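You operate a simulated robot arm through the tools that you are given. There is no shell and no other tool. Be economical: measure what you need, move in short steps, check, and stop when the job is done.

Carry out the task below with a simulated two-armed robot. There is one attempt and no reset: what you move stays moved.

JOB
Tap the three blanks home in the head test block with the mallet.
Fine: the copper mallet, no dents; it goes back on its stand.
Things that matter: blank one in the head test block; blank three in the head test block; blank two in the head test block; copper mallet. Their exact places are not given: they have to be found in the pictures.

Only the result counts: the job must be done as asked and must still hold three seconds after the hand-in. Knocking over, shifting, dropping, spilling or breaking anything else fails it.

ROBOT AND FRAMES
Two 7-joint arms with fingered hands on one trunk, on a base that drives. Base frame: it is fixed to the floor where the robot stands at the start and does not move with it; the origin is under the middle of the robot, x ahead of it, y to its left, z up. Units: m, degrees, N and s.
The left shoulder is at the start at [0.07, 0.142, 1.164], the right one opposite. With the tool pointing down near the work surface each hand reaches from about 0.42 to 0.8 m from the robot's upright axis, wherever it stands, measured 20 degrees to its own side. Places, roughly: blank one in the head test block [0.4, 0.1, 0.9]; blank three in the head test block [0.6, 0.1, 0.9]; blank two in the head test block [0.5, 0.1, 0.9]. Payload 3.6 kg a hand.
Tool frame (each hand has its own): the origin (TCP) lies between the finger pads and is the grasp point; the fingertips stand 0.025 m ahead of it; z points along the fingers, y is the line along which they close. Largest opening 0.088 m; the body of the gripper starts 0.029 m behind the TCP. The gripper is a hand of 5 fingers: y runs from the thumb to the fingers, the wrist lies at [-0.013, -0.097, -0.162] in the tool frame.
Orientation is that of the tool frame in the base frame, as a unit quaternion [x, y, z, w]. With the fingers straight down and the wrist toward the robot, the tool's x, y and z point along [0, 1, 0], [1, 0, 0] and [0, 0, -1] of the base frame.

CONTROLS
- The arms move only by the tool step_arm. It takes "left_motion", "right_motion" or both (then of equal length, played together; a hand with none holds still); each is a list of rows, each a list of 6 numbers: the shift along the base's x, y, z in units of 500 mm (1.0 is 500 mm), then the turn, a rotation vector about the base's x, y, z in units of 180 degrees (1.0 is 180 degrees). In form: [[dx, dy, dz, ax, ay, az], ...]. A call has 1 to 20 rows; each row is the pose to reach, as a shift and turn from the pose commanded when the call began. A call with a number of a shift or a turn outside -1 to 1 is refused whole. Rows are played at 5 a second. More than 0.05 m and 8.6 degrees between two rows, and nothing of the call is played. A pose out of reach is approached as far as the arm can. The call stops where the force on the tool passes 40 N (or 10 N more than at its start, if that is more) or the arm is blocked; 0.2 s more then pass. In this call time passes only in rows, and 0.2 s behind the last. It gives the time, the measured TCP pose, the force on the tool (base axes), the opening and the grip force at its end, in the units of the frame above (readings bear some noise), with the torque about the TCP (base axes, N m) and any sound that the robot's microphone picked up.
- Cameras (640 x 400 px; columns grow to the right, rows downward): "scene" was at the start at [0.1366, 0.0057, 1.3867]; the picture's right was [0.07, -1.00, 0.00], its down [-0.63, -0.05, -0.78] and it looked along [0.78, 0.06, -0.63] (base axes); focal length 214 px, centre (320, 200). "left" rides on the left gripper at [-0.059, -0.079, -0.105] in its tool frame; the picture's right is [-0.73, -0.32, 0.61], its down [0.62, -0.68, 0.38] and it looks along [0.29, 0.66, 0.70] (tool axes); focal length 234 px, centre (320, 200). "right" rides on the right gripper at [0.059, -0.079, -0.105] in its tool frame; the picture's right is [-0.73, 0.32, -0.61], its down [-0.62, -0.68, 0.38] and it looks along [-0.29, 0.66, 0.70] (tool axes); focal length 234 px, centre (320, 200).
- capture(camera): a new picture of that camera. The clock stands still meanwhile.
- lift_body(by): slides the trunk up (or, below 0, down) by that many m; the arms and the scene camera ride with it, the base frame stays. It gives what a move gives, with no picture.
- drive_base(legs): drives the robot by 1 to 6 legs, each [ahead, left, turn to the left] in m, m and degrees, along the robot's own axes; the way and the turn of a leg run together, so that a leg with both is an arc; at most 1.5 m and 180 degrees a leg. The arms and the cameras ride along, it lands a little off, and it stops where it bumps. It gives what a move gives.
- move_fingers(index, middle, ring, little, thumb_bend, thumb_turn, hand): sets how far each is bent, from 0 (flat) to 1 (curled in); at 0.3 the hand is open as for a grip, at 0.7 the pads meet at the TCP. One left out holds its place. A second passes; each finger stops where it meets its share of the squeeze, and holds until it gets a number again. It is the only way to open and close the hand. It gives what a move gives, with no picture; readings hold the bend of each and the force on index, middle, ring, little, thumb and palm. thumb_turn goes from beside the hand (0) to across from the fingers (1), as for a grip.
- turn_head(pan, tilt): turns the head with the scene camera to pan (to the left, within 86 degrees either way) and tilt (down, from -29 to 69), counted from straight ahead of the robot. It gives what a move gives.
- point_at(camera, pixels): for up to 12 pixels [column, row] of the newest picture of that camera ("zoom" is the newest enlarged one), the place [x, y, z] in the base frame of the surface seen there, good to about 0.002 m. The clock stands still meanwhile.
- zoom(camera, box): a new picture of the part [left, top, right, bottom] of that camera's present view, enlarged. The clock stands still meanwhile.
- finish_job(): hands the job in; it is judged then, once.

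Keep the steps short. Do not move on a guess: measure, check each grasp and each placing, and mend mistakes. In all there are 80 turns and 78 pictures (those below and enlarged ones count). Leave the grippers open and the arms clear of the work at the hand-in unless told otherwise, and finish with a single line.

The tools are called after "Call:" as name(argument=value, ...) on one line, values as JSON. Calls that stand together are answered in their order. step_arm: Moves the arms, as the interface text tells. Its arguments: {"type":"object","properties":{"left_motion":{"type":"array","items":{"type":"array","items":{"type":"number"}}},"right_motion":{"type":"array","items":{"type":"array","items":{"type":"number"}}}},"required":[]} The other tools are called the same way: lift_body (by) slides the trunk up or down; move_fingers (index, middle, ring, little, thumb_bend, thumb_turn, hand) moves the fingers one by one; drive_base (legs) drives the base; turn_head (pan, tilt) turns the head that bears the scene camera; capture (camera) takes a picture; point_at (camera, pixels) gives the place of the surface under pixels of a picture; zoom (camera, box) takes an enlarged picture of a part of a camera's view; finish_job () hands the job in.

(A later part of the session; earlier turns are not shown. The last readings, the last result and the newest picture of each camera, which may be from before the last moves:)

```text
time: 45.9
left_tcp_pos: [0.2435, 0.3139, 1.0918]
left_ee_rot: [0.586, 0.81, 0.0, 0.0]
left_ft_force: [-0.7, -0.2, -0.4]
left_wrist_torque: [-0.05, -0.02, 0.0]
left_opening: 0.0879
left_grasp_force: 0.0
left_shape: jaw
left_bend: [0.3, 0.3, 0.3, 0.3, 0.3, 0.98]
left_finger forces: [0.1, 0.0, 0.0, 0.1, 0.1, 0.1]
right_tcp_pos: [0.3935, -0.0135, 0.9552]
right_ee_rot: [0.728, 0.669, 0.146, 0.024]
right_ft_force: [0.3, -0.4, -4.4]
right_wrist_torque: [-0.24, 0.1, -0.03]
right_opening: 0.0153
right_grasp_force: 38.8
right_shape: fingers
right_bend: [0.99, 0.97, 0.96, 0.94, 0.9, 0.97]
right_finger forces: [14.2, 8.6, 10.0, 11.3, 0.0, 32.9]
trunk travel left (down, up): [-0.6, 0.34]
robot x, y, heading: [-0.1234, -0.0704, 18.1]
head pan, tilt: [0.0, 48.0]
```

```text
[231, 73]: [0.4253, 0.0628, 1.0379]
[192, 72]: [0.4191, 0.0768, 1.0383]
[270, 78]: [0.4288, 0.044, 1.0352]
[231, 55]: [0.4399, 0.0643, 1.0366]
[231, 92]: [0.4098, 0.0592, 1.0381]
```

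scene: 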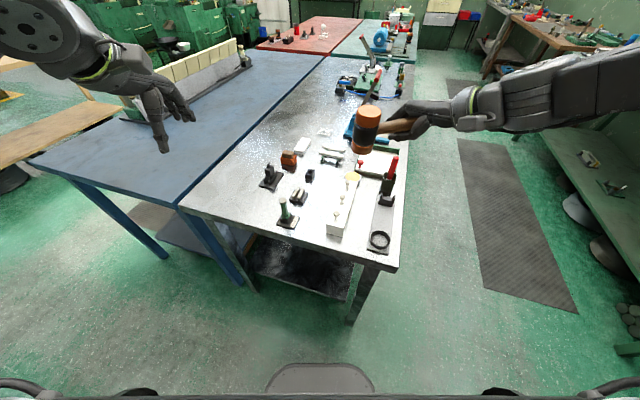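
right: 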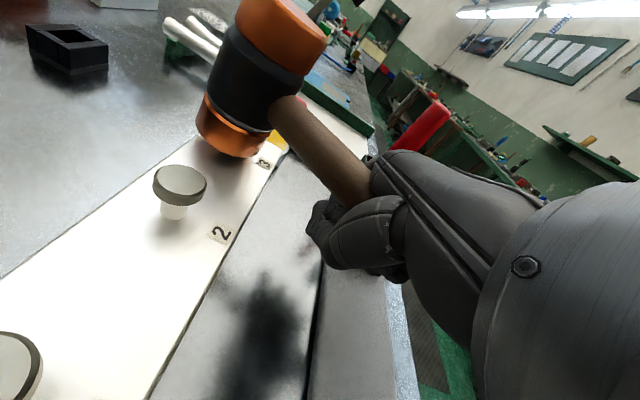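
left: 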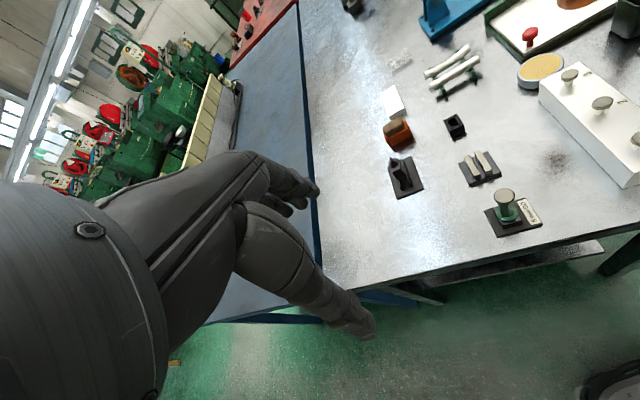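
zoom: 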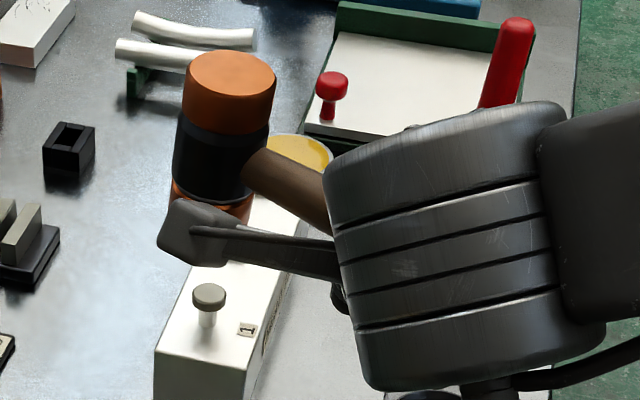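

The mallet is centred over blank 1 within 3 mm. I'll use the same tap series.

Call:
step_arm(right_motion=[[-0.005, 0, -0.03, 0, 0, 0], [-0.005, 0, -0.062, 0, 0, 0], [-0.005, 0, -0.107, 0, 0, 0], [-0.005, 0, -0.067, 0, 0, 0], [-0.005, 0, -0.117, 0, 0, 0], [-0.005, 0, -0.077, 0, 0, 0], [-0.005, 0, -0.127, 0, 0, 0], [-0.005, 0, -0.087, 0, 0, 0], [-0.005, 0, -0.133, 0, 0, 0], [-0.005, 0, -0.07, 0, 0, 0], [-0.005, 0, 0, 0, 0, 0], [-0.005, 0, 0.06, 0, 0, 0], [-0.005, 0, 0.14, 0, 0, 0]])

Call:
capture(camera="right")

```text
time: 48.7
left_tcp_pos: [0.2426, 0.3126, 1.0913]
left_ee_rot: [0.586, 0.81, 0.001, 0.001]
left_ft_force: [-0.2, -0.2, -0.2]
left_wrist_torque: [0.01, 0.01, -0.01]
left_opening: 0.0878
left_grasp_force: 0.1
left_shape: jaw
left_bend: [0.3, 0.3, 0.3, 0.3, 0.3, 0.98]
left_finger forces: [0.1, 0.0, 0.0, 0.1, 0.0, 0.1]
right_tcp_pos: [0.3894, -0.0159, 1.0229]
right_ee_rot: [0.729, 0.669, 0.145, 0.025]
right_ft_force: [0.5, 1.3, -4.5]
right_wrist_torque: [-0.24, 0.09, -0.02]
right_opening: 0.0157
right_grasp_force: 36.9
right_shape: fingers
right_bend: [0.99, 0.98, 0.96, 0.94, 0.9, 0.97]
right_finger forces: [14.3, 8.0, 9.9, 10.4, 0.1, 31.9]
right hand out of reach, approached as far as the arm can: row 5, 7, 9
trunk travel left (down, up): [-0.6, 0.34]
robot x, y, heading: [-0.1262, -0.0645, 17.9]
head pan, tilt: [0.0, 48.0]
```

```text
26 pictures are left
```

right: 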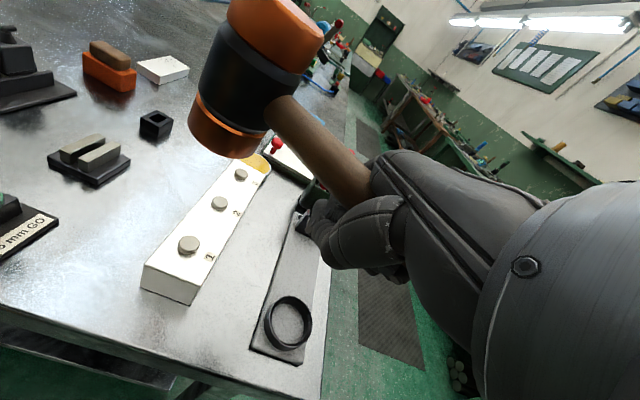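

Call:
zoom(camera="right", box=[140, 150, 280, 300])

Call:
point_at(camera="right", pixels=[[189, 242], [186, 241], [192, 243], [219, 203], [221, 202], [241, 174], [242, 173], [178, 258], [205, 222], [228, 190]])

```text
2.67 times, centred on (210, 225) of right
```

zoom: 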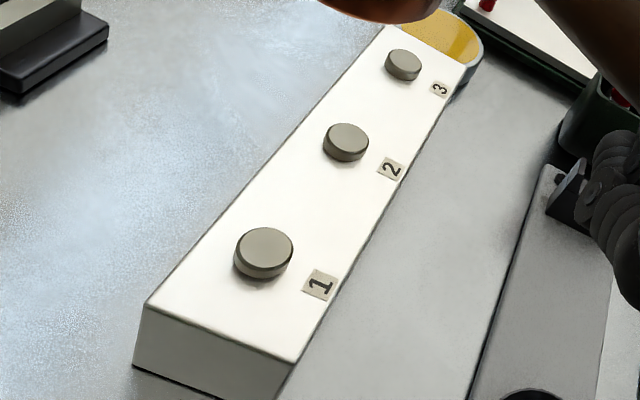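

```text
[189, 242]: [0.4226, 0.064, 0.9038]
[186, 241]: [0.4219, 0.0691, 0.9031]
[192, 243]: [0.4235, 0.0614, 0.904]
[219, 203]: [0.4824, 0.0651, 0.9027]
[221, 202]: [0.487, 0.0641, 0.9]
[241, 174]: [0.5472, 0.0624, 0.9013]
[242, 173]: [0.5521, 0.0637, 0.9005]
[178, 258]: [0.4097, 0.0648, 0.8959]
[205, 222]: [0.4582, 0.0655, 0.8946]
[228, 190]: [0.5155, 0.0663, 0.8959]
```

Blank 1 is at 0.904, about 3 mm short because row depth was limited by reach. I'll lower the trunk 6 cm (which brings the hand to about 0.963) and measure the alignment again.

Call:
lift_body(by=-0.06)

Call:
zoom(camera="scene", box=[320, 80, 420, 180])

```text
time: 49.7
left_tcp_pos: [0.2426, 0.3135, 1.0316]
left_ee_rot: [0.586, 0.81, 0.0, 0.0]
left_ft_force: [-0.9, -0.6, 0.3]
left_wrist_torque: [0.02, -0.02, 0.0]
left_opening: 0.0878
left_grasp_force: 0.0
left_shape: jaw
left_bend: [0.3, 0.3, 0.3, 0.3, 0.3, 0.98]
left_finger forces: [0.0, 0.1, 0.0, 0.0, 0.0, 0.0]
right_tcp_pos: [0.3895, -0.0153, 0.961]
right_ee_rot: [0.729, 0.669, 0.144, 0.024]
right_ft_force: [-0.6, -0.1, -3.7]
right_wrist_torque: [-0.24, 0.07, 0.02]
right_opening: 0.0156
right_grasp_force: 37.8
right_shape: fingers
right_bend: [0.99, 0.98, 0.96, 0.94, 0.9, 0.97]
right_finger forces: [14.5, 8.0, 10.0, 10.5, 0.0, 32.0]
trunk travel left (down, up): [-0.54, 0.4]
robot x, y, heading: [-0.1265, -0.0676, 18.3]
head pan, tilt: [0.0, 48.0]
```

```text
4.00 times, centred on (370, 130) of scene
```

zoom: 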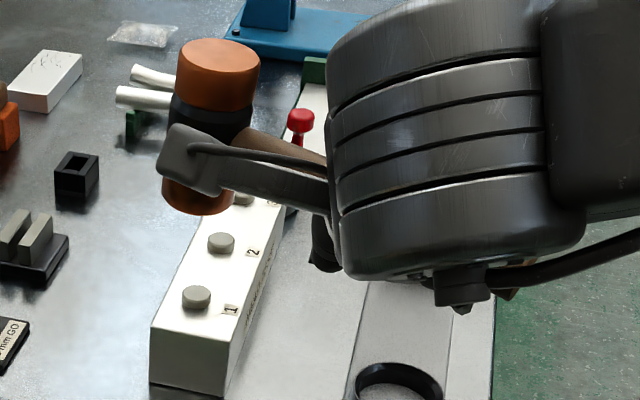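

Call:
point_at(camera="zoom", pixels=[[218, 60], [182, 58], [255, 64], [218, 42], [216, 78], [196, 294], [221, 240]])

```text
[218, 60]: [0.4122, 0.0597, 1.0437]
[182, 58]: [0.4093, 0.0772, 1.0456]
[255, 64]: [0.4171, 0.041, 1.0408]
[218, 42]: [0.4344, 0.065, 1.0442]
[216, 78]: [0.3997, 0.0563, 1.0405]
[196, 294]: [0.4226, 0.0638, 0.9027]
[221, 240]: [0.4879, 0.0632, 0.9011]
```

The mallet has a small tilt again (+x and +y sides high). I'll correct part of it, then give two taps and finish with a held press to read the force.

Call:
step_arm(right_motion=[[0, -0.01, -0.02, -0.022, 0.017, 0], [0, -0.01, -0.06, -0.022, 0.017, 0], [0, -0.01, -0.09, -0.022, 0.017, 0], [0, -0.01, -0.134, -0.022, 0.017, 0], [0, -0.01, -0.095, -0.022, 0.017, 0], [0, -0.01, -0.138, -0.022, 0.017, 0], [0, -0.01, -0.138, -0.022, 0.017, 0]])

Call:
zoom(camera="right", box=[120, 60, 300, 240])

```text
time: 51.3
left_tcp_pos: [0.2418, 0.313, 1.032]
left_ee_rot: [0.587, 0.809, 0.001, 0.001]
left_ft_force: [0.4, -0.5, 0.4]
left_wrist_torque: [0.04, -0.01, 0.01]
left_opening: 0.0877
left_grasp_force: 0.0
left_shape: jaw
left_bend: [0.3, 0.3, 0.3, 0.3, 0.3, 0.98]
left_finger forces: [0.0, 0.1, 0.1, 0.0, 0.0, 0.0]
right_tcp_pos: [0.3872, -0.0213, 0.8928]
right_ee_rot: [0.731, 0.673, 0.104, 0.032]
right_ft_force: [3.1, -1.9, 13.8]
right_wrist_torque: [1.14, -0.51, -0.24]
right_opening: 0.0158
right_grasp_force: 46.9
right_shape: fingers
right_bend: [0.99, 0.98, 0.96, 0.94, 0.91, 0.96]
right_finger forces: [11.9, 7.1, 12.0, 13.7, 0.1, 48.9]
trunk travel left (down, up): [-0.54, 0.4]
robot x, y, heading: [-0.1239, -0.0652, 18.1]
head pan, tilt: [0.0, 48.0]
```

```text
2.22 times, centred on (210, 150) of right
```

zoom: 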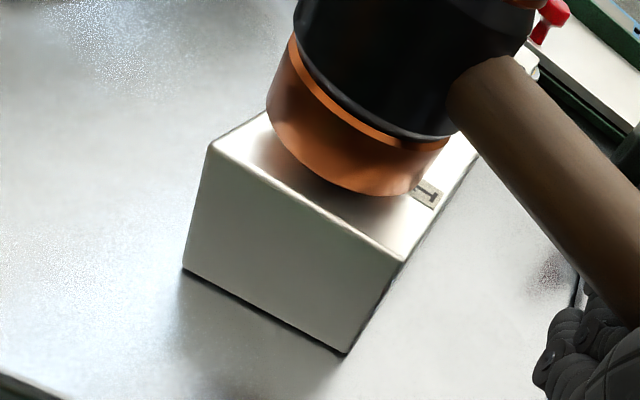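

The press shows about 18 N with no further travel, which suggests it's home. I'll lift and measure all three.

Call:
step_arm(right_motion=[[0, 0, 0.04, 0, 0, 0], [0, 0, 0.12, 0, 0, 0], [0, 0, 0.2, 0, 0, 0], [0, 0, 0.28, 0, 0, 0]])

Call:
zoom(camera="right", box=[140, 140, 280, 300])

Call:
zoom(camera="scene", box=[330, 110, 410, 190])

```text
time: 52.3
left_tcp_pos: [0.2427, 0.3137, 1.0321]
left_ee_rot: [0.586, 0.81, -0.001, 0.0]
left_ft_force: [-0.2, 0.9, -0.5]
left_wrist_torque: [0.01, 0.01, 0.03]
left_opening: 0.0879
left_grasp_force: 0.1
left_shape: jaw
left_bend: [0.3, 0.3, 0.3, 0.3, 0.3, 0.98]
left_finger forces: [0.1, 0.1, 0.1, 0.1, 0.0, 0.0]
right_tcp_pos: [0.3898, -0.0208, 1.0327]
right_ee_rot: [0.731, 0.674, 0.103, 0.031]
right_ft_force: [-0.2, 0.4, -3.5]
right_wrist_torque: [-0.28, 0.09, 0.0]
right_opening: 0.0156
right_grasp_force: 36.6
right_shape: fingers
right_bend: [0.99, 0.98, 0.97, 0.95, 0.91, 0.96]
right_finger forces: [14.1, 7.7, 10.2, 8.9, 0.0, 31.0]
trunk travel left (down, up): [-0.54, 0.4]
robot x, y, heading: [-0.1217, -0.0662, 18.2]
head pan, tilt: [0.0, 48.0]
```

```text
2.50 times, centred on (210, 220) of right
```

zoom: 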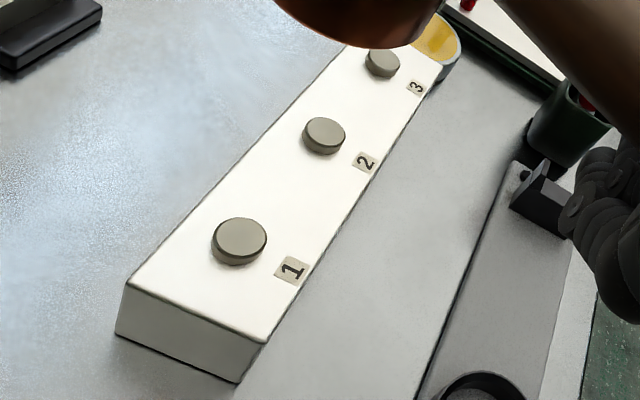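

```text
5.00 times, centred on (370, 150) of scene
```

zoom: 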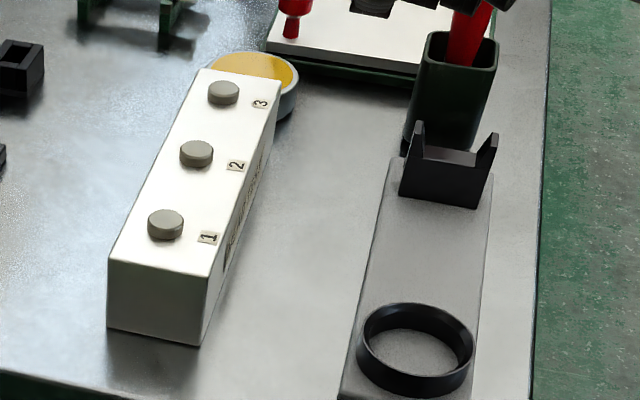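

Call:
point_at(camera="zoom", pixels=[[166, 220], [160, 217], [172, 222], [196, 150], [190, 148], [202, 152], [223, 90], [218, 88], [228, 92], [145, 260], [180, 190], [205, 125]])

Call:
zoom(camera="scene", box=[345, 120, 380, 165])

```text
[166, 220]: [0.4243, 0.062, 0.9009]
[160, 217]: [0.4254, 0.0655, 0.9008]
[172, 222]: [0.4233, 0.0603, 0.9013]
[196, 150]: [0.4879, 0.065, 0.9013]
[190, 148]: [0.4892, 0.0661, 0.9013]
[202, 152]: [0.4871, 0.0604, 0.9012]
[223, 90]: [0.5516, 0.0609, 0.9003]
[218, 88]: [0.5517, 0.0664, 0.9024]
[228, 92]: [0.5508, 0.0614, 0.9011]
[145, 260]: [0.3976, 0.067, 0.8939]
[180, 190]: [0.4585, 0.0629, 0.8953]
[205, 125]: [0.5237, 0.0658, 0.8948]
```

```text
8.89 times, centred on (362, 142) of scene
```

zoom: 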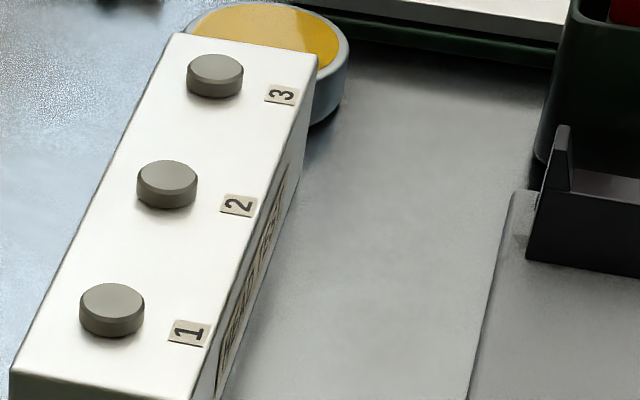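

All three tops are level at 0.901, and a held press gave no further travel, so they're home. Next the mallet goes back on the stand. I'll raise it and drive round to the table's right side, heading about 75°, so the handle can point along +x again.

Call:
step_arm(right_motion=[[0, 0, 0.08, 0, 0, 0], [0, 0, 0.16, 0, 0, 0]])

Call:
drive_base(legs=[[-0.042, -0.449, 0], [0, 0, 57], [0.061, -0.227, 0]])

Call:
turn_head(pan=0, tilt=45)

Call:
capture(camera="scene")

```text
time: 52.9
left_tcp_pos: [0.2427, 0.3135, 1.0321]
left_ee_rot: [0.586, 0.81, 0.001, 0.0]
left_ft_force: [0.1, -0.3, 0.2]
left_wrist_torque: [-0.01, -0.01, -0.02]
left_opening: 0.0877
left_grasp_force: 0.1
left_shape: jaw
left_bend: [0.3, 0.3, 0.3, 0.3, 0.3, 0.98]
left_finger forces: [0.1, 0.0, 0.0, 0.1, 0.0, 0.0]
right_tcp_pos: [0.39, -0.0347, 1.1069]
right_ee_rot: [0.73, 0.675, 0.103, 0.031]
right_ft_force: [0.0, -0.2, -2.9]
right_wrist_torque: [-0.26, 0.03, -0.01]
right_opening: 0.016
right_grasp_force: 35.8
right_shape: fingers
right_bend: [0.99, 0.98, 0.97, 0.95, 0.91, 0.96]
right_finger forces: [14.6, 7.5, 10.0, 9.0, 0.1, 30.7]
right hand out of reach, approached as far as the arm can: row 1, 2
trunk travel left (down, up): [-0.54, 0.4]
robot x, y, heading: [-0.126, -0.0682, 18.2]
head pan, tilt: [0.0, 48.0]
```

```text
time: 59.6
left_tcp_pos: [0.0825, 0.0185, 1.0306]
left_ee_rot: [0.119, 0.993, 0.0, 0.0]
left_ft_force: [0.5, 0.5, 0.0]
left_wrist_torque: [0.01, 0.02, -0.02]
left_opening: 0.0879
left_grasp_force: 0.2
left_shape: jaw
left_bend: [0.3, 0.3, 0.3, 0.3, 0.3, 0.98]
left_finger forces: [0.0, 0.1, 0.0, 0.0, 0.0, 0.1]
right_tcp_pos: [0.4547, -0.0388, 1.1084]
right_ee_rot: [0.309, 0.945, 0.105, -0.024]
right_ft_force: [0.4, -0.6, -3.5]
right_wrist_torque: [-0.21, -0.19, -0.01]
right_opening: 0.0159
right_grasp_force: 35.0
right_shape: fingers
right_bend: [0.99, 0.98, 0.97, 0.95, 0.91, 0.96]
right_finger forces: [14.7, 6.6, 10.1, 8.7, 0.0, 29.5]
trunk travel left (down, up): [-0.54, 0.4]
robot x, y, heading: [0.2134, -0.4951, 76.4]
head pan, tilt: [0.0, 48.0]
```

```text
time: 60.2
left_tcp_pos: [0.0814, 0.019, 1.0326]
left_ee_rot: [0.119, 0.993, 0.0, 0.0]
left_ft_force: [-0.2, -0.1, 0.5]
left_wrist_torque: [-0.02, -0.01, 0.0]
left_opening: 0.0877
left_grasp_force: 0.0
left_shape: jaw
left_bend: [0.3, 0.3, 0.3, 0.3, 0.3, 0.98]
left_finger forces: [0.0, 0.0, 0.0, 0.0, 0.0, 0.0]
right_tcp_pos: [0.4553, -0.0395, 1.1077]
right_ee_rot: [0.309, 0.945, 0.105, -0.024]
right_ft_force: [-0.3, -1.1, -2.9]
right_wrist_torque: [-0.22, -0.2, 0.02]
right_opening: 0.0158
right_grasp_force: 34.9
right_shape: fingers
right_bend: [0.99, 0.98, 0.97, 0.95, 0.91, 0.96]
right_finger forces: [14.7, 6.7, 10.1, 8.8, 0.1, 29.4]
trunk travel left (down, up): [-0.54, 0.4]
robot x, y, heading: [0.214, -0.4927, 76.0]
head pan, tilt: [0.0, 45.0]
```

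```text
19 pictures are left
```

scene: 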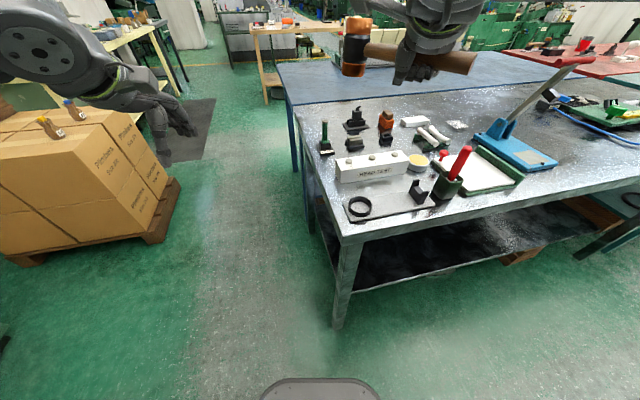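

Now I'll raise the trunk back, then turn the handle 52° to point along +x above the stand.

Call:
lift_body(by=0.12)

Call:
step_arm(right_motion=[[0.011, -0.007, -0.01, 0, 0, 0.042], [0.022, -0.014, -0.03, 0, 0, 0.083], [0.033, -0.021, -0.05, 0, 0, 0.125], [0.045, -0.029, -0.08, 0, 0, 0.167], [0.056, -0.036, -0.11, 0, 0, 0.208], [0.067, -0.043, -0.14, 0, 0, 0.25], [0.078, -0.05, -0.18, 0, 0, 0.292]])

Call:
capture(camera="scene")

```text
time: 61.7
left_tcp_pos: [0.0821, 0.0192, 1.1515]
left_ee_rot: [0.119, 0.993, 0.001, 0.0]
left_ft_force: [0.3, 0.1, 0.1]
left_wrist_torque: [-0.04, 0.01, -0.02]
left_opening: 0.0877
left_grasp_force: 0.1
left_shape: jaw
left_bend: [0.3, 0.3, 0.3, 0.3, 0.3, 0.98]
left_finger forces: [0.0, 0.0, 0.1, 0.0, 0.0, 0.1]
right_tcp_pos: [0.456, -0.0378, 1.2268]
right_ee_rot: [0.309, 0.945, 0.105, -0.023]
right_ft_force: [-1.5, 0.0, -3.2]
right_wrist_torque: [-0.21, -0.18, -0.02]
right_opening: 0.0157
right_grasp_force: 34.7
right_shape: fingers
right_bend: [0.99, 0.98, 0.97, 0.95, 0.91, 0.96]
right_finger forces: [14.6, 6.6, 10.1, 8.7, 0.0, 29.4]
trunk travel left (down, up): [-0.66, 0.28]
robot x, y, heading: [0.2099, -0.4963, 76.4]
head pan, tilt: [0.0, 45.0]
```

```text
time: 63.3
left_tcp_pos: [0.0834, 0.0186, 1.1516]
left_ee_rot: [0.119, 0.993, 0.0, -0.001]
left_ft_force: [0.1, 0.5, -0.6]
left_wrist_torque: [0.04, 0.02, 0.02]
left_opening: 0.0877
left_grasp_force: 0.1
left_shape: jaw
left_bend: [0.3, 0.3, 0.3, 0.3, 0.3, 0.98]
left_finger forces: [0.0, 0.1, 0.0, 0.1, 0.0, 0.0]
right_tcp_pos: [0.494, -0.0654, 1.1349]
right_ee_rot: [-0.142, 0.984, 0.084, -0.069]
right_ft_force: [-0.7, 0.4, -2.9]
right_wrist_torque: [0.01, -0.27, 0.04]
right_opening: 0.0162
right_grasp_force: 34.9
right_shape: fingers
right_bend: [0.99, 0.98, 0.97, 0.95, 0.91, 0.96]
right_finger forces: [15.8, 6.8, 10.1, 8.9, 0.0, 28.6]
trunk travel left (down, up): [-0.66, 0.28]
robot x, y, heading: [0.2132, -0.4953, 76.3]
head pan, tilt: [0.0, 45.0]
```

```text
18 pictures are left
```

scene: 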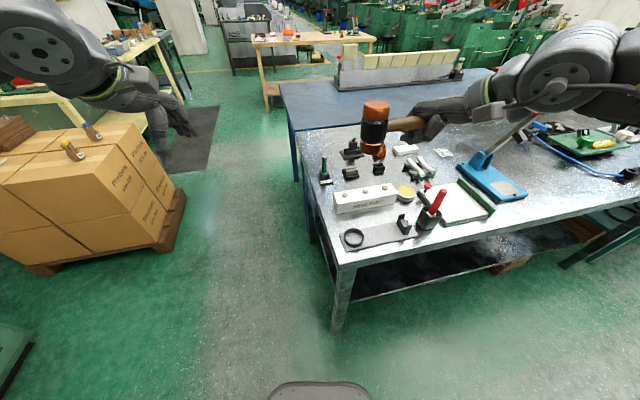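

Call:
zoom(camera="scene", box=[330, 80, 470, 250])

Call:
point_at(camera="zoom", pixels=[[195, 95], [168, 92], [222, 96], [195, 82], [195, 107], [285, 165], [315, 160], [185, 255], [100, 373], [300, 345], [345, 335], [420, 205]])

Call:
point_at(camera="scene", pixels=[[480, 120], [520, 100], [560, 105], [600, 110], [525, 118], [510, 135], [440, 130], [490, 155]])

```text
2.35 times, centred on (400, 165) of scene
```

zoom: 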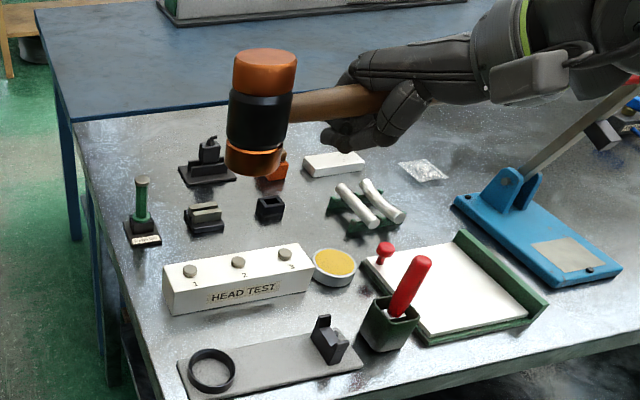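

```text
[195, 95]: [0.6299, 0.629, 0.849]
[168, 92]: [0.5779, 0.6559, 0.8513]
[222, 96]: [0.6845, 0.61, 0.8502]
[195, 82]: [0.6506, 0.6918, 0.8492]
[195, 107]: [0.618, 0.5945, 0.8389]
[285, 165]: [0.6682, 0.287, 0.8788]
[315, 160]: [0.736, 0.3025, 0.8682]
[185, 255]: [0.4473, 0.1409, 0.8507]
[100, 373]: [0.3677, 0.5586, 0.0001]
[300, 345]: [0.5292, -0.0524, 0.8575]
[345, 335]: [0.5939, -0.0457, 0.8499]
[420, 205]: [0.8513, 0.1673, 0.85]
```

```text
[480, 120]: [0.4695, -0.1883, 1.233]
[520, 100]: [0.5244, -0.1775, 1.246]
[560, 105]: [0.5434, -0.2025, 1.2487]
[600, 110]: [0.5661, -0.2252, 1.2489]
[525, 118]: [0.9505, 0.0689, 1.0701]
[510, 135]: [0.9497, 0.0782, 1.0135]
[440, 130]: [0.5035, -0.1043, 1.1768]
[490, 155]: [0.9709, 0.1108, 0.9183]
```

Call:
point_at(camera="zoom", pixels=[[264, 58], [238, 58], [292, 60], [264, 50], [264, 68], [305, 100], [335, 96], [360, 92], [255, 165], [245, 125], [275, 130], [338, 140]])

Call:
point_at(camera="zoom", pixels=[[211, 349], [211, 391], [189, 372], [234, 368], [211, 372], [321, 320], [341, 345], [330, 345], [200, 270], [238, 262], [284, 254], [300, 340]])

```text
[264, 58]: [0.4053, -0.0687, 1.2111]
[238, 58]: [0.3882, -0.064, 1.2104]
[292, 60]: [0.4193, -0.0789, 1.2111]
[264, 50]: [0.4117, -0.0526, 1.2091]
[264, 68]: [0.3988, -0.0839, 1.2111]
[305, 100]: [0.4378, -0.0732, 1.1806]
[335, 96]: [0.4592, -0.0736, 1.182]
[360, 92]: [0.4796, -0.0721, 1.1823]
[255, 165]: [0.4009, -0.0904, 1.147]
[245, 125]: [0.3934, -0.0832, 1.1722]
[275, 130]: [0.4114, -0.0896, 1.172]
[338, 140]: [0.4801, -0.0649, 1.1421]
```

```text
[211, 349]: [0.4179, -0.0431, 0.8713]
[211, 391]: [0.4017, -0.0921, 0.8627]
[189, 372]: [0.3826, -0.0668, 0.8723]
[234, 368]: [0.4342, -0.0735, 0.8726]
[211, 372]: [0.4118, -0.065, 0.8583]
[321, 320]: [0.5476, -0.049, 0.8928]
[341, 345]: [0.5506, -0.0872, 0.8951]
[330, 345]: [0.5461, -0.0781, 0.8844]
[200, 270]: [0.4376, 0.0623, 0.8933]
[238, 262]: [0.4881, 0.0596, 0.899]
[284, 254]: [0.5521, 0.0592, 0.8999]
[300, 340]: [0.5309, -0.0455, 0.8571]
```

The mallet is level with its handle along +x. The ring fit is tight, so I'll zoom in to find the ring centre precisely.

Call:
zoom(camera="scene", box=[335, 205, 415, 255])

Call:
point_at(camera="zoom", pixels=[[150, 233], [150, 302], [70, 270], [228, 262], [95, 240], [95, 300], [205, 238], [205, 295], [150, 245], [150, 268]])

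```text
8.00 times, centred on (375, 230) of scene
```

zoom: 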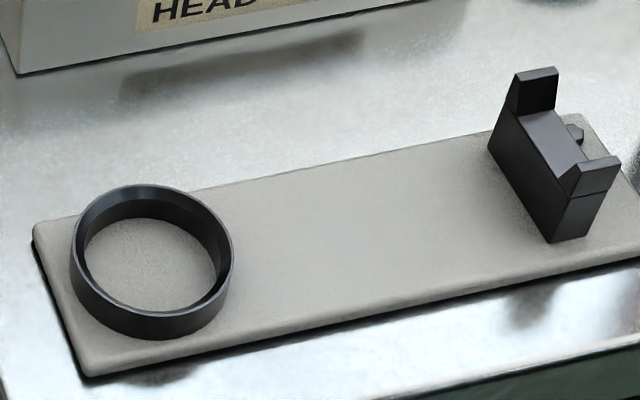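

```text
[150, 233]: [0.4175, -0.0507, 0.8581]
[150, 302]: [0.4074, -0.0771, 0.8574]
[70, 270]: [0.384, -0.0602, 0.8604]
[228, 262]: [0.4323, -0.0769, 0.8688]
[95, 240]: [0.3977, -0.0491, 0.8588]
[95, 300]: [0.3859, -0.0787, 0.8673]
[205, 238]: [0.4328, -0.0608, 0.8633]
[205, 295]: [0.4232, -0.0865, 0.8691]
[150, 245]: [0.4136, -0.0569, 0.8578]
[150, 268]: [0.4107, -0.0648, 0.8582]
```

Call:
point_at(camera="zoom", pixels=[[76, 250], [230, 255], [150, 189], [150, 311], [100, 205], [205, 208], [100, 300], [205, 301], [537, 75], [590, 170], [545, 125], [565, 150]])

```text
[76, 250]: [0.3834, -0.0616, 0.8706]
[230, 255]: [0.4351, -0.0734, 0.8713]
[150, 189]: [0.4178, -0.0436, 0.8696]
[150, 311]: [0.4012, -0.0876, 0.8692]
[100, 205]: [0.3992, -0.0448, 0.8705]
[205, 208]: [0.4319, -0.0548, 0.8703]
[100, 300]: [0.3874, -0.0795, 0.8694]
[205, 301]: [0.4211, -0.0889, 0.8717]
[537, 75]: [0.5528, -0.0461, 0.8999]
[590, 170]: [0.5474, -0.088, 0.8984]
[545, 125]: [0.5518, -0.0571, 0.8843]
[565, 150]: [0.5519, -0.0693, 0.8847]
```

The ring centre is (0.4096, -0.0668) and the fork centre is y -0.067. I'll lower until the mallet face is about 15 mm above the ring rim, then re-measure.

Call:
step_arm(right_motion=[[0.008, 0.003, -0.08, 0, 0, 0], [0.008, 0.003, -0.16, 0, 0, 0], [0.008, 0.003, -0.24, 0, 0, 0], [0.008, 0.003, -0.32, 0, 0, 0], [0.008, 0.003, -0.4, 0, 0, 0], [0.008, 0.003, -0.46, 0, 0, 0], [0.008, 0.003, -0.5, 0, 0, 0]])

Call:
zoom(camera="scene", box=[335, 185, 425, 255])

```text
time: 64.9
left_tcp_pos: [0.0819, 0.0193, 1.1517]
left_ee_rot: [0.117, 0.993, 0.0, 0.0]
left_ft_force: [-0.3, 1.0, 0.1]
left_wrist_torque: [-0.04, -0.02, 0.02]
left_opening: 0.0879
left_grasp_force: 0.0
left_shape: jaw
left_bend: [0.3, 0.3, 0.3, 0.3, 0.3, 0.98]
left_finger forces: [0.0, 0.0, 0.0, 0.0, 0.0, 0.0]
right_tcp_pos: [0.5013, -0.0615, 0.8871]
right_ee_rot: [-0.141, 0.984, 0.084, -0.068]
right_ft_force: [0.2, -1.2, -4.4]
right_wrist_torque: [0.0, -0.28, -0.05]
right_opening: 0.0158
right_grasp_force: 34.2
right_shape: fingers
right_bend: [0.99, 0.98, 0.97, 0.95, 0.91, 0.96]
right_finger forces: [17.0, 6.3, 9.9, 9.2, 0.1, 26.2]
trunk travel left (down, up): [-0.66, 0.28]
robot x, y, heading: [0.2144, -0.4958, 76.1]
head pan, tilt: [0.0, 45.0]
```

```text
5.71 times, centred on (380, 220) of scene
```

zoom: 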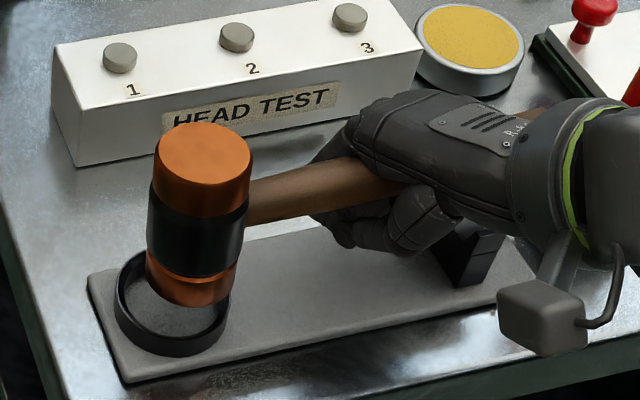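

Call:
point_at(camera="zoom", pixels=[[202, 152], [157, 148], [248, 158], [204, 124], [200, 182], [165, 130], [240, 180], [188, 303], [160, 290], [225, 295], [260, 198], [370, 178]])

Call:
point_at(camera="zoom", pixels=[[340, 240], [400, 250], [350, 230], [420, 245], [470, 260], [450, 270], [540, 300], [120, 60], [237, 37], [350, 17]])

```text
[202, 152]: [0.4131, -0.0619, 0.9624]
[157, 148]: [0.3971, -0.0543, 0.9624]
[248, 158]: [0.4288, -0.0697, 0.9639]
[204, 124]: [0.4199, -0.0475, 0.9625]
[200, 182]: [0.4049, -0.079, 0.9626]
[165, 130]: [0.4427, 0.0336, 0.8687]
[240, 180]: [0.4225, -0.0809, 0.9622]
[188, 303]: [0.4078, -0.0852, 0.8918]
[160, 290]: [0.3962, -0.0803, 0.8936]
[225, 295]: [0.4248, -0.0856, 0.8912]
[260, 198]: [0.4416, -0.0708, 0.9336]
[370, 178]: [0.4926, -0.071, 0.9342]
```

```text
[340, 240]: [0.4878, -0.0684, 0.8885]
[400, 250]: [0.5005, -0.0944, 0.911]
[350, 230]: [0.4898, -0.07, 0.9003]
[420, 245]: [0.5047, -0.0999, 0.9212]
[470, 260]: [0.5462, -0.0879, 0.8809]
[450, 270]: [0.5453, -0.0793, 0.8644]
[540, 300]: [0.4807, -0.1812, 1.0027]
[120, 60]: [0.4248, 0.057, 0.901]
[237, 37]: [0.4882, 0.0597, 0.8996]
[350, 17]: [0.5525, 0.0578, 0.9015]
```

Head centre is (0.4127, -0.0625). I'll correct by (-3, -4.3) mm and lower 24 mm so the head enters the ring.

Call:
step_arm(right_motion=[[-0.006, -0.0086, 0, 0, 0, 0], [-0.006, -0.0086, -0.016, 0, 0, 0], [-0.006, -0.0086, -0.032, 0, 0, 0], [-0.006, -0.0086, -0.048, 0, 0, 0]])

Call:
zoom(camera="scene", box=[335, 195, 425, 255])

Call:
point_at(camera="zoom", pixels=[[195, 130], [150, 128], [240, 135], [195, 105], [193, 155], [340, 225], [345, 210], [260, 185], [360, 160]])

```text
time: 65.9
left_tcp_pos: [0.083, 0.0185, 1.153]
left_ee_rot: [0.118, 0.993, 0.001, -0.001]
left_ft_force: [0.0, -0.1, 0.1]
left_wrist_torque: [-0.01, 0.0, 0.02]
left_opening: 0.0876
left_grasp_force: 0.1
left_shape: jaw
left_bend: [0.3, 0.3, 0.3, 0.3, 0.3, 0.98]
left_finger forces: [0.0, 0.1, 0.0, 0.0, 0.0, 0.0]
right_tcp_pos: [0.4962, -0.0663, 0.8649]
right_ee_rot: [-0.14, 0.984, 0.086, -0.068]
right_ft_force: [9.3, 7.4, 11.7]
right_wrist_torque: [-0.37, 1.09, -0.47]
right_opening: 0.0158
right_grasp_force: 42.8
right_shape: fingers
right_bend: [0.99, 0.98, 0.97, 0.95, 0.91, 0.96]
right_finger forces: [21.0, 5.8, 11.3, 12.6, 0.0, 34.8]
trunk travel left (down, up): [-0.66, 0.28]
robot x, y, heading: [0.2099, -0.4923, 76.3]
head pan, tilt: [0.0, 45.0]
```

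```text
6.67 times, centred on (380, 225) of scene
```

zoom: 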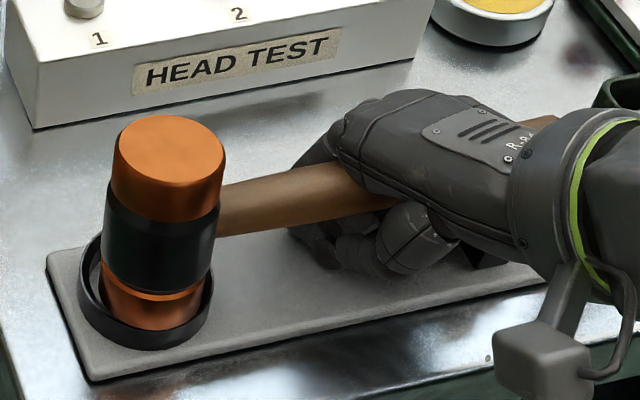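

```text
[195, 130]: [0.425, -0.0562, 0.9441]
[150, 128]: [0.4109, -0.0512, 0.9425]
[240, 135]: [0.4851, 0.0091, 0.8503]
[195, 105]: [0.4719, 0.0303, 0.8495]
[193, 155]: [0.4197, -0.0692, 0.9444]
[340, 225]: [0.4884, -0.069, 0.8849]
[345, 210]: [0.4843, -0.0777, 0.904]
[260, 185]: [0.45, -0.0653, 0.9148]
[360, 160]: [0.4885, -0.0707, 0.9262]
```

The head is touching the ring (about +15 N in z, pushed to +x/+y). I'll measure where the head and rim are.

Call:
point_at(camera="zoom", pixels=[[168, 152], [116, 150], [221, 158], [170, 117], [165, 190], [150, 322], [125, 312], [190, 315], [85, 290], [208, 300], [146, 345], [110, 290]])

```text
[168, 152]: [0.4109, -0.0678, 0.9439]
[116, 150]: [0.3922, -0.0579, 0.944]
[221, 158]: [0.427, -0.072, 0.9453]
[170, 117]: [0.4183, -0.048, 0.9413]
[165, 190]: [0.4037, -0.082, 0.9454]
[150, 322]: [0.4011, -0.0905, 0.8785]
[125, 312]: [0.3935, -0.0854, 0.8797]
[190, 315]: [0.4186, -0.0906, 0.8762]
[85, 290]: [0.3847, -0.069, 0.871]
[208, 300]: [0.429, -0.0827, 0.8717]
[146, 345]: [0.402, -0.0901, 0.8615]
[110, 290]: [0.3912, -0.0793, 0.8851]
```

The face's near edge is resting on the near rim, about 3 mm too far toward -y. I'll lift 5 mm, shift +3 mm in y and +1 mm in x, and lower again.

Call:
step_arm(right_motion=[[0, 0, 0.014, 0, 0, 0], [0.002, 0.006, 0.014, 0, 0, 0], [0.002, 0.006, 0.004, 0, 0, 0], [0.002, 0.006, -0.004, 0, 0, 0], [0.002, 0.006, -0.008, 0, 0, 0]])

Call:
zoom(camera="scene", box=[335, 195, 425, 255])

Call:
point_at(camera="zoom", pixels=[[168, 152], [120, 150], [218, 158], [170, 122], [165, 188], [150, 322], [125, 312], [190, 315], [300, 235], [330, 255], [340, 225], [230, 200]])

```text
time: 67.1
left_tcp_pos: [0.0835, 0.0176, 1.1517]
left_ee_rot: [0.119, 0.993, 0.0, 0.0]
left_ft_force: [0.9, -0.5, -0.7]
left_wrist_torque: [-0.04, -0.04, 0.0]
left_opening: 0.0876
left_grasp_force: 0.0
left_shape: jaw
left_bend: [0.3, 0.3, 0.3, 0.3, 0.3, 0.98]
left_finger forces: [0.1, 0.0, 0.0, 0.0, 0.1, 0.0]
right_tcp_pos: [0.4965, -0.0626, 0.8608]
right_ee_rot: [-0.14, 0.984, 0.083, -0.067]
right_ft_force: [9.4, 8.1, 16.1]
right_wrist_torque: [-0.52, 1.32, -0.55]
right_opening: 0.0161
right_grasp_force: 48.7
right_shape: fingers
right_bend: [0.99, 0.98, 0.97, 0.95, 0.91, 0.96]
right_finger forces: [21.3, 6.3, 12.0, 15.4, 0.0, 42.0]
trunk travel left (down, up): [-0.66, 0.28]
robot x, y, heading: [0.2116, -0.4966, 76.5]
head pan, tilt: [0.0, 45.0]
```

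```text
6.67 times, centred on (380, 225) of scene
```

zoom: 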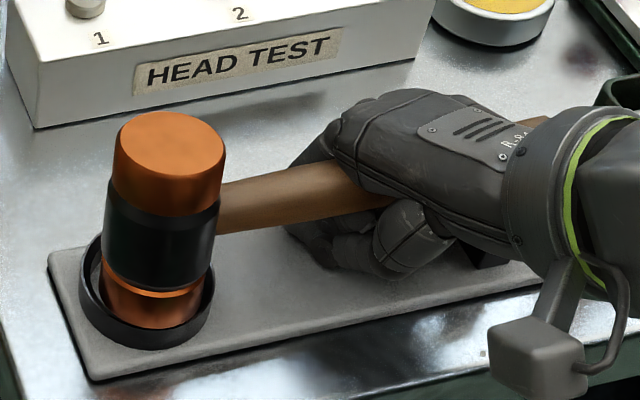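

```text
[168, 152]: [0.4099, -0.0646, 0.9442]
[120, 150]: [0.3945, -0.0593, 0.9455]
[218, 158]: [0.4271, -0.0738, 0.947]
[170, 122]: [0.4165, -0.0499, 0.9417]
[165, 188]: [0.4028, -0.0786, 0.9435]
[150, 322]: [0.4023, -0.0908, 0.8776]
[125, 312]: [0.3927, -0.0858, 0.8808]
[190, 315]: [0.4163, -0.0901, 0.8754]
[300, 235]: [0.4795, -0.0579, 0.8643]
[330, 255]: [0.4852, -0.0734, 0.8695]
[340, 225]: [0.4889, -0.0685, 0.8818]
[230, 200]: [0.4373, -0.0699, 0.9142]
```

The torque shows contact at about (0.416, -0.088), the near rim. I'll lift 10 mm clear, shift +3 mm in y, and measure the free head pose before lowering.

Call:
step_arm(right_motion=[[0, 0, 0.016, 0, 0, 0], [0, 0.006, 0.03, 0, 0, 0]])

Call:
zoom(camera="scene", box=[335, 190, 425, 255])

Call:
point_at(camera="zoom", pixels=[[172, 155], [125, 150], [220, 160], [174, 128], [170, 185], [155, 320], [125, 310], [190, 315], [240, 195], [290, 188], [330, 180], [310, 230]])

```text
time: 67.7
left_tcp_pos: [0.0816, 0.0183, 1.1516]
left_ee_rot: [0.119, 0.993, 0.0, 0.0]
left_ft_force: [0.6, 0.3, 0.1]
left_wrist_torque: [0.0, 0.03, 0.03]
left_opening: 0.0878
left_grasp_force: 0.1
left_shape: jaw
left_bend: [0.3, 0.3, 0.3, 0.3, 0.3, 0.98]
left_finger forces: [0.0, 0.0, 0.0, 0.1, 0.0, 0.0]
right_tcp_pos: [0.4946, -0.0616, 0.8731]
right_ee_rot: [-0.142, 0.984, 0.083, -0.068]
right_ft_force: [0.2, -0.6, -4.8]
right_wrist_torque: [0.01, -0.27, 0.0]
right_opening: 0.0161
right_grasp_force: 34.8
right_shape: fingers
right_bend: [0.99, 0.98, 0.97, 0.95, 0.91, 0.96]
right_finger forces: [17.4, 6.9, 10.2, 12.3, 0.0, 24.2]
trunk travel left (down, up): [-0.66, 0.28]
robot x, y, heading: [0.2094, -0.4944, 76.3]
head pan, tilt: [0.0, 45.0]
```

```text
6.15 times, centred on (380, 222) of scene
```

zoom: 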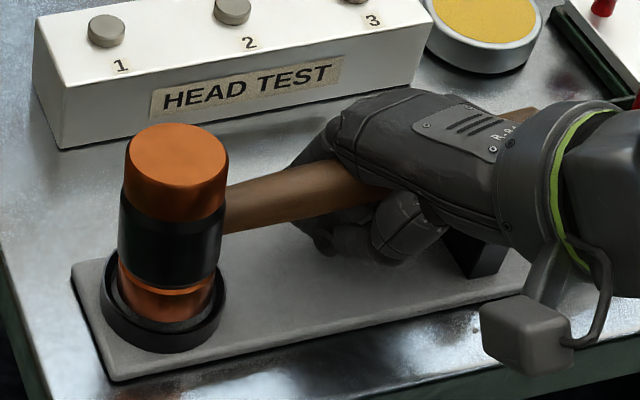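

```text
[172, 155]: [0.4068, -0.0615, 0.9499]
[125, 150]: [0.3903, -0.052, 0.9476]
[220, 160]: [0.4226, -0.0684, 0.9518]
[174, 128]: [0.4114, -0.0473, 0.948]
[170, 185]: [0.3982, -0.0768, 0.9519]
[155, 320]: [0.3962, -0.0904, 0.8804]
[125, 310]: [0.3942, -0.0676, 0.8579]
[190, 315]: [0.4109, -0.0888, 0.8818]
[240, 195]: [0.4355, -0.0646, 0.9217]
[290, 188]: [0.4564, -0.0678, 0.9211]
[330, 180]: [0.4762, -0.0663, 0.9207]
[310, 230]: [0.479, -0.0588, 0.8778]
```

Free pose: the contact rolled the head about 9° (near side high), putting the bottom centre at y of about -0.073. I'll roll the hand back +8.8° about x, shift +6 mm in y, and re-measure.

Call:
step_arm(right_motion=[[0.001, 0.006, 0.01, 0.025, 0.004, 0], [0.001, 0.012, 0.01, 0.049, 0.008, 0]])

Call:
zoom(camera="scene", box=[335, 190, 425, 255])

Call:
point_at(camera="zoom", pixels=[[172, 152], [128, 147], [220, 155], [174, 125], [170, 178], [155, 310], [130, 300], [195, 305], [240, 190], [290, 182], [330, 175], [310, 230]])

```text
time: 68.3
left_tcp_pos: [0.0818, 0.0181, 1.1527]
left_ee_rot: [0.118, 0.993, 0.001, 0.0]
left_ft_force: [-0.1, 0.6, -0.1]
left_wrist_torque: [-0.02, 0.01, 0.01]
left_opening: 0.0876
left_grasp_force: 0.0
left_shape: jaw
left_bend: [0.3, 0.3, 0.3, 0.3, 0.3, 0.98]
left_finger forces: [0.0, 0.0, 0.0, 0.1, 0.0, 0.0]
right_tcp_pos: [0.5059, -0.0575, 0.9082]
right_ee_rot: [-0.145, 0.974, 0.16, -0.069]
right_ft_force: [-0.2, 1.1, -3.8]
right_wrist_torque: [0.03, -0.27, 0.01]
right_opening: 0.016
right_grasp_force: 35.9
right_shape: fingers
right_bend: [0.99, 0.98, 0.97, 0.95, 0.91, 0.96]
right_finger forces: [17.2, 7.2, 10.0, 12.7, 0.0, 24.0]
right hand out of reach, approached as far as the arm can: row 1, 2
trunk travel left (down, up): [-0.66, 0.28]
robot x, y, heading: [0.2084, -0.4957, 76.3]
head pan, tilt: [0.0, 45.0]
```

```text
6.15 times, centred on (380, 222) of scene
```

zoom: 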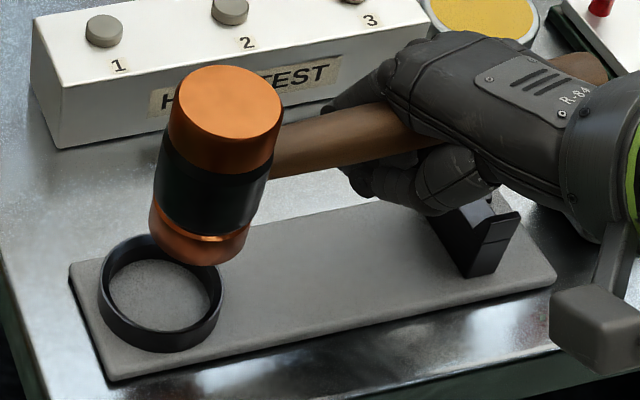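

```text
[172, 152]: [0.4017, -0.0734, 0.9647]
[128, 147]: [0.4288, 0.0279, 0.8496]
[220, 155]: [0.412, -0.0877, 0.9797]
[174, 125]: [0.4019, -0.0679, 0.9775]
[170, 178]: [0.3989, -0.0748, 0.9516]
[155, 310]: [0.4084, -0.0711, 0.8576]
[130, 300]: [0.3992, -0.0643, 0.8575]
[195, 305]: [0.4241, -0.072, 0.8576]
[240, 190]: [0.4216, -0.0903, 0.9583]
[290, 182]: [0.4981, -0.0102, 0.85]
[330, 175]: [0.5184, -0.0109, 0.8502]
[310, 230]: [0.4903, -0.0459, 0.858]
```

The arm hit a reach limit for that pose and drifted up and away. I'll raise it, lower the trunk 10 cm to get room, and check.

Call:
step_arm(right_motion=[[0, 0, 0.08, 0, 0, 0], [0, 0, 0.16, 0, 0, 0], [0, 0, 0.2, 0, 0, 0]])

Call:
lift_body(by=-0.1)

Call:
zoom(camera="scene", box=[335, 140, 435, 235])

```text
time: 69.1
left_tcp_pos: [0.0818, 0.0194, 1.1521]
left_ee_rot: [0.119, 0.993, 0.0, 0.0]
left_ft_force: [0.5, -0.2, -1.2]
left_wrist_torque: [-0.02, 0.03, 0.0]
left_opening: 0.0875
left_grasp_force: 0.1
left_shape: jaw
left_bend: [0.3, 0.3, 0.3, 0.3, 0.3, 0.98]
left_finger forces: [0.0, 0.0, 0.1, 0.0, 0.0, 0.0]
right_tcp_pos: [0.5053, -0.057, 1.0084]
right_ee_rot: [-0.146, 0.974, 0.16, -0.07]
right_ft_force: [-0.2, -0.6, -4.3]
right_wrist_torque: [0.0, -0.29, -0.03]
right_opening: 0.0162
right_grasp_force: 35.3
right_shape: fingers
right_bend: [0.99, 0.98, 0.97, 0.95, 0.91, 0.96]
right_finger forces: [17.5, 6.7, 10.1, 12.9, 0.0, 23.4]
trunk travel left (down, up): [-0.66, 0.28]
robot x, y, heading: [0.2135, -0.494, 76.1]
head pan, tilt: [0.0, 45.0]
```

```text
time: 70.4
left_tcp_pos: [0.0825, 0.0189, 1.0516]
left_ee_rot: [0.118, 0.993, 0.001, 0.0]
left_ft_force: [-0.6, -0.5, -0.1]
left_wrist_torque: [-0.01, 0.04, 0.0]
left_opening: 0.0875
left_grasp_force: 0.1
left_shape: jaw
left_bend: [0.3, 0.3, 0.3, 0.3, 0.3, 0.98]
left_finger forces: [0.0, 0.0, 0.0, 0.0, 0.0, 0.1]
right_tcp_pos: [0.5074, -0.0567, 0.9075]
right_ee_rot: [-0.145, 0.974, 0.161, -0.069]
right_ft_force: [-0.3, 1.3, -3.6]
right_wrist_torque: [0.02, -0.28, 0.01]
right_opening: 0.016
right_grasp_force: 35.1
right_shape: fingers
right_bend: [0.99, 0.98, 0.97, 0.95, 0.91, 0.96]
right_finger forces: [17.6, 6.6, 10.0, 12.9, 0.0, 23.4]
trunk travel left (down, up): [-0.56, 0.38]
robot x, y, heading: [0.2151, -0.4958, 76.4]
head pan, tilt: [0.0, 45.0]
```

```text
4.21 times, centred on (385, 188) of scene
```

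zoom: 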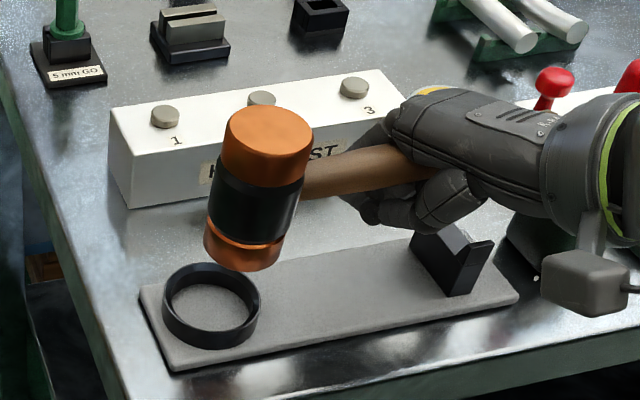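

Call:
point_at(camera="zoom", pixels=[[267, 132], [228, 128], [308, 138], [268, 110], [265, 155], [240, 120], [295, 150], [240, 268], [215, 255], [265, 265], [320, 170], [385, 158]])

```text
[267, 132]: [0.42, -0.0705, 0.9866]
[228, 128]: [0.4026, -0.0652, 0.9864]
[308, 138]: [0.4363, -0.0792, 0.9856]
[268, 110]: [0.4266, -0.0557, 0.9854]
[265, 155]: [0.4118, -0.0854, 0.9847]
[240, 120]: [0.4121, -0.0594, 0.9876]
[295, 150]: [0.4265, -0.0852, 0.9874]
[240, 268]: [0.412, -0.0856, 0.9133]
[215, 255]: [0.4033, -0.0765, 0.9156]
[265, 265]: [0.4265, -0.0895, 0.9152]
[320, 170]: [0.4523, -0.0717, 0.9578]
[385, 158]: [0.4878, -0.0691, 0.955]
```

It's level now, with the head centre at about (0.4195, -0.070) and the face at 0.9135. I'll shift -9.7 mm in x, yaw -2.5° to line up with the fork, and lower into the ring.

Call:
step_arm(right_motion=[[-0.0194, 0, -0.01, 0, 0, -0.014], [-0.0194, 0, -0.04, 0, 0, -0.014], [-0.0194, 0, -0.07, 0, 0, -0.014], [-0.0194, 0, -0.082, 0, 0, -0.014], [-0.0194, 0, -0.092, 0, 0, -0.014]])

Call:
zoom(camera="scene", box=[345, 160, 425, 225])

```text
time: 71.6
left_tcp_pos: [0.0831, 0.0194, 1.0514]
left_ee_rot: [0.118, 0.993, 0.0, 0.0]
left_ft_force: [0.1, -0.2, 0.7]
left_wrist_torque: [-0.02, -0.06, 0.02]
left_opening: 0.0873
left_grasp_force: 0.0
left_shape: jaw
left_bend: [0.3, 0.3, 0.3, 0.3, 0.3, 0.98]
left_finger forces: [0.0, 0.0, 0.0, 0.0, 0.1, 0.0]
right_tcp_pos: [0.4958, -0.0573, 0.8617]
right_ee_rot: [-0.124, 0.977, 0.163, -0.066]
right_ft_force: [0.6, 0.7, -4.0]
right_wrist_torque: [0.03, -0.29, -0.01]
right_opening: 0.016
right_grasp_force: 34.9
right_shape: fingers
right_bend: [0.99, 0.98, 0.97, 0.95, 0.91, 0.96]
right_finger forces: [18.1, 6.5, 10.0, 13.1, 0.1, 23.3]
trunk travel left (down, up): [-0.56, 0.38]
robot x, y, heading: [0.2125, -0.4943, 76.4]
head pan, tilt: [0.0, 45.0]
```

```text
6.15 times, centred on (385, 192) of scene
```

zoom: 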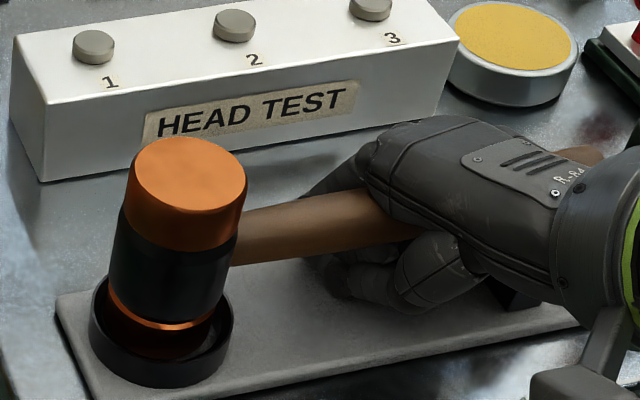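

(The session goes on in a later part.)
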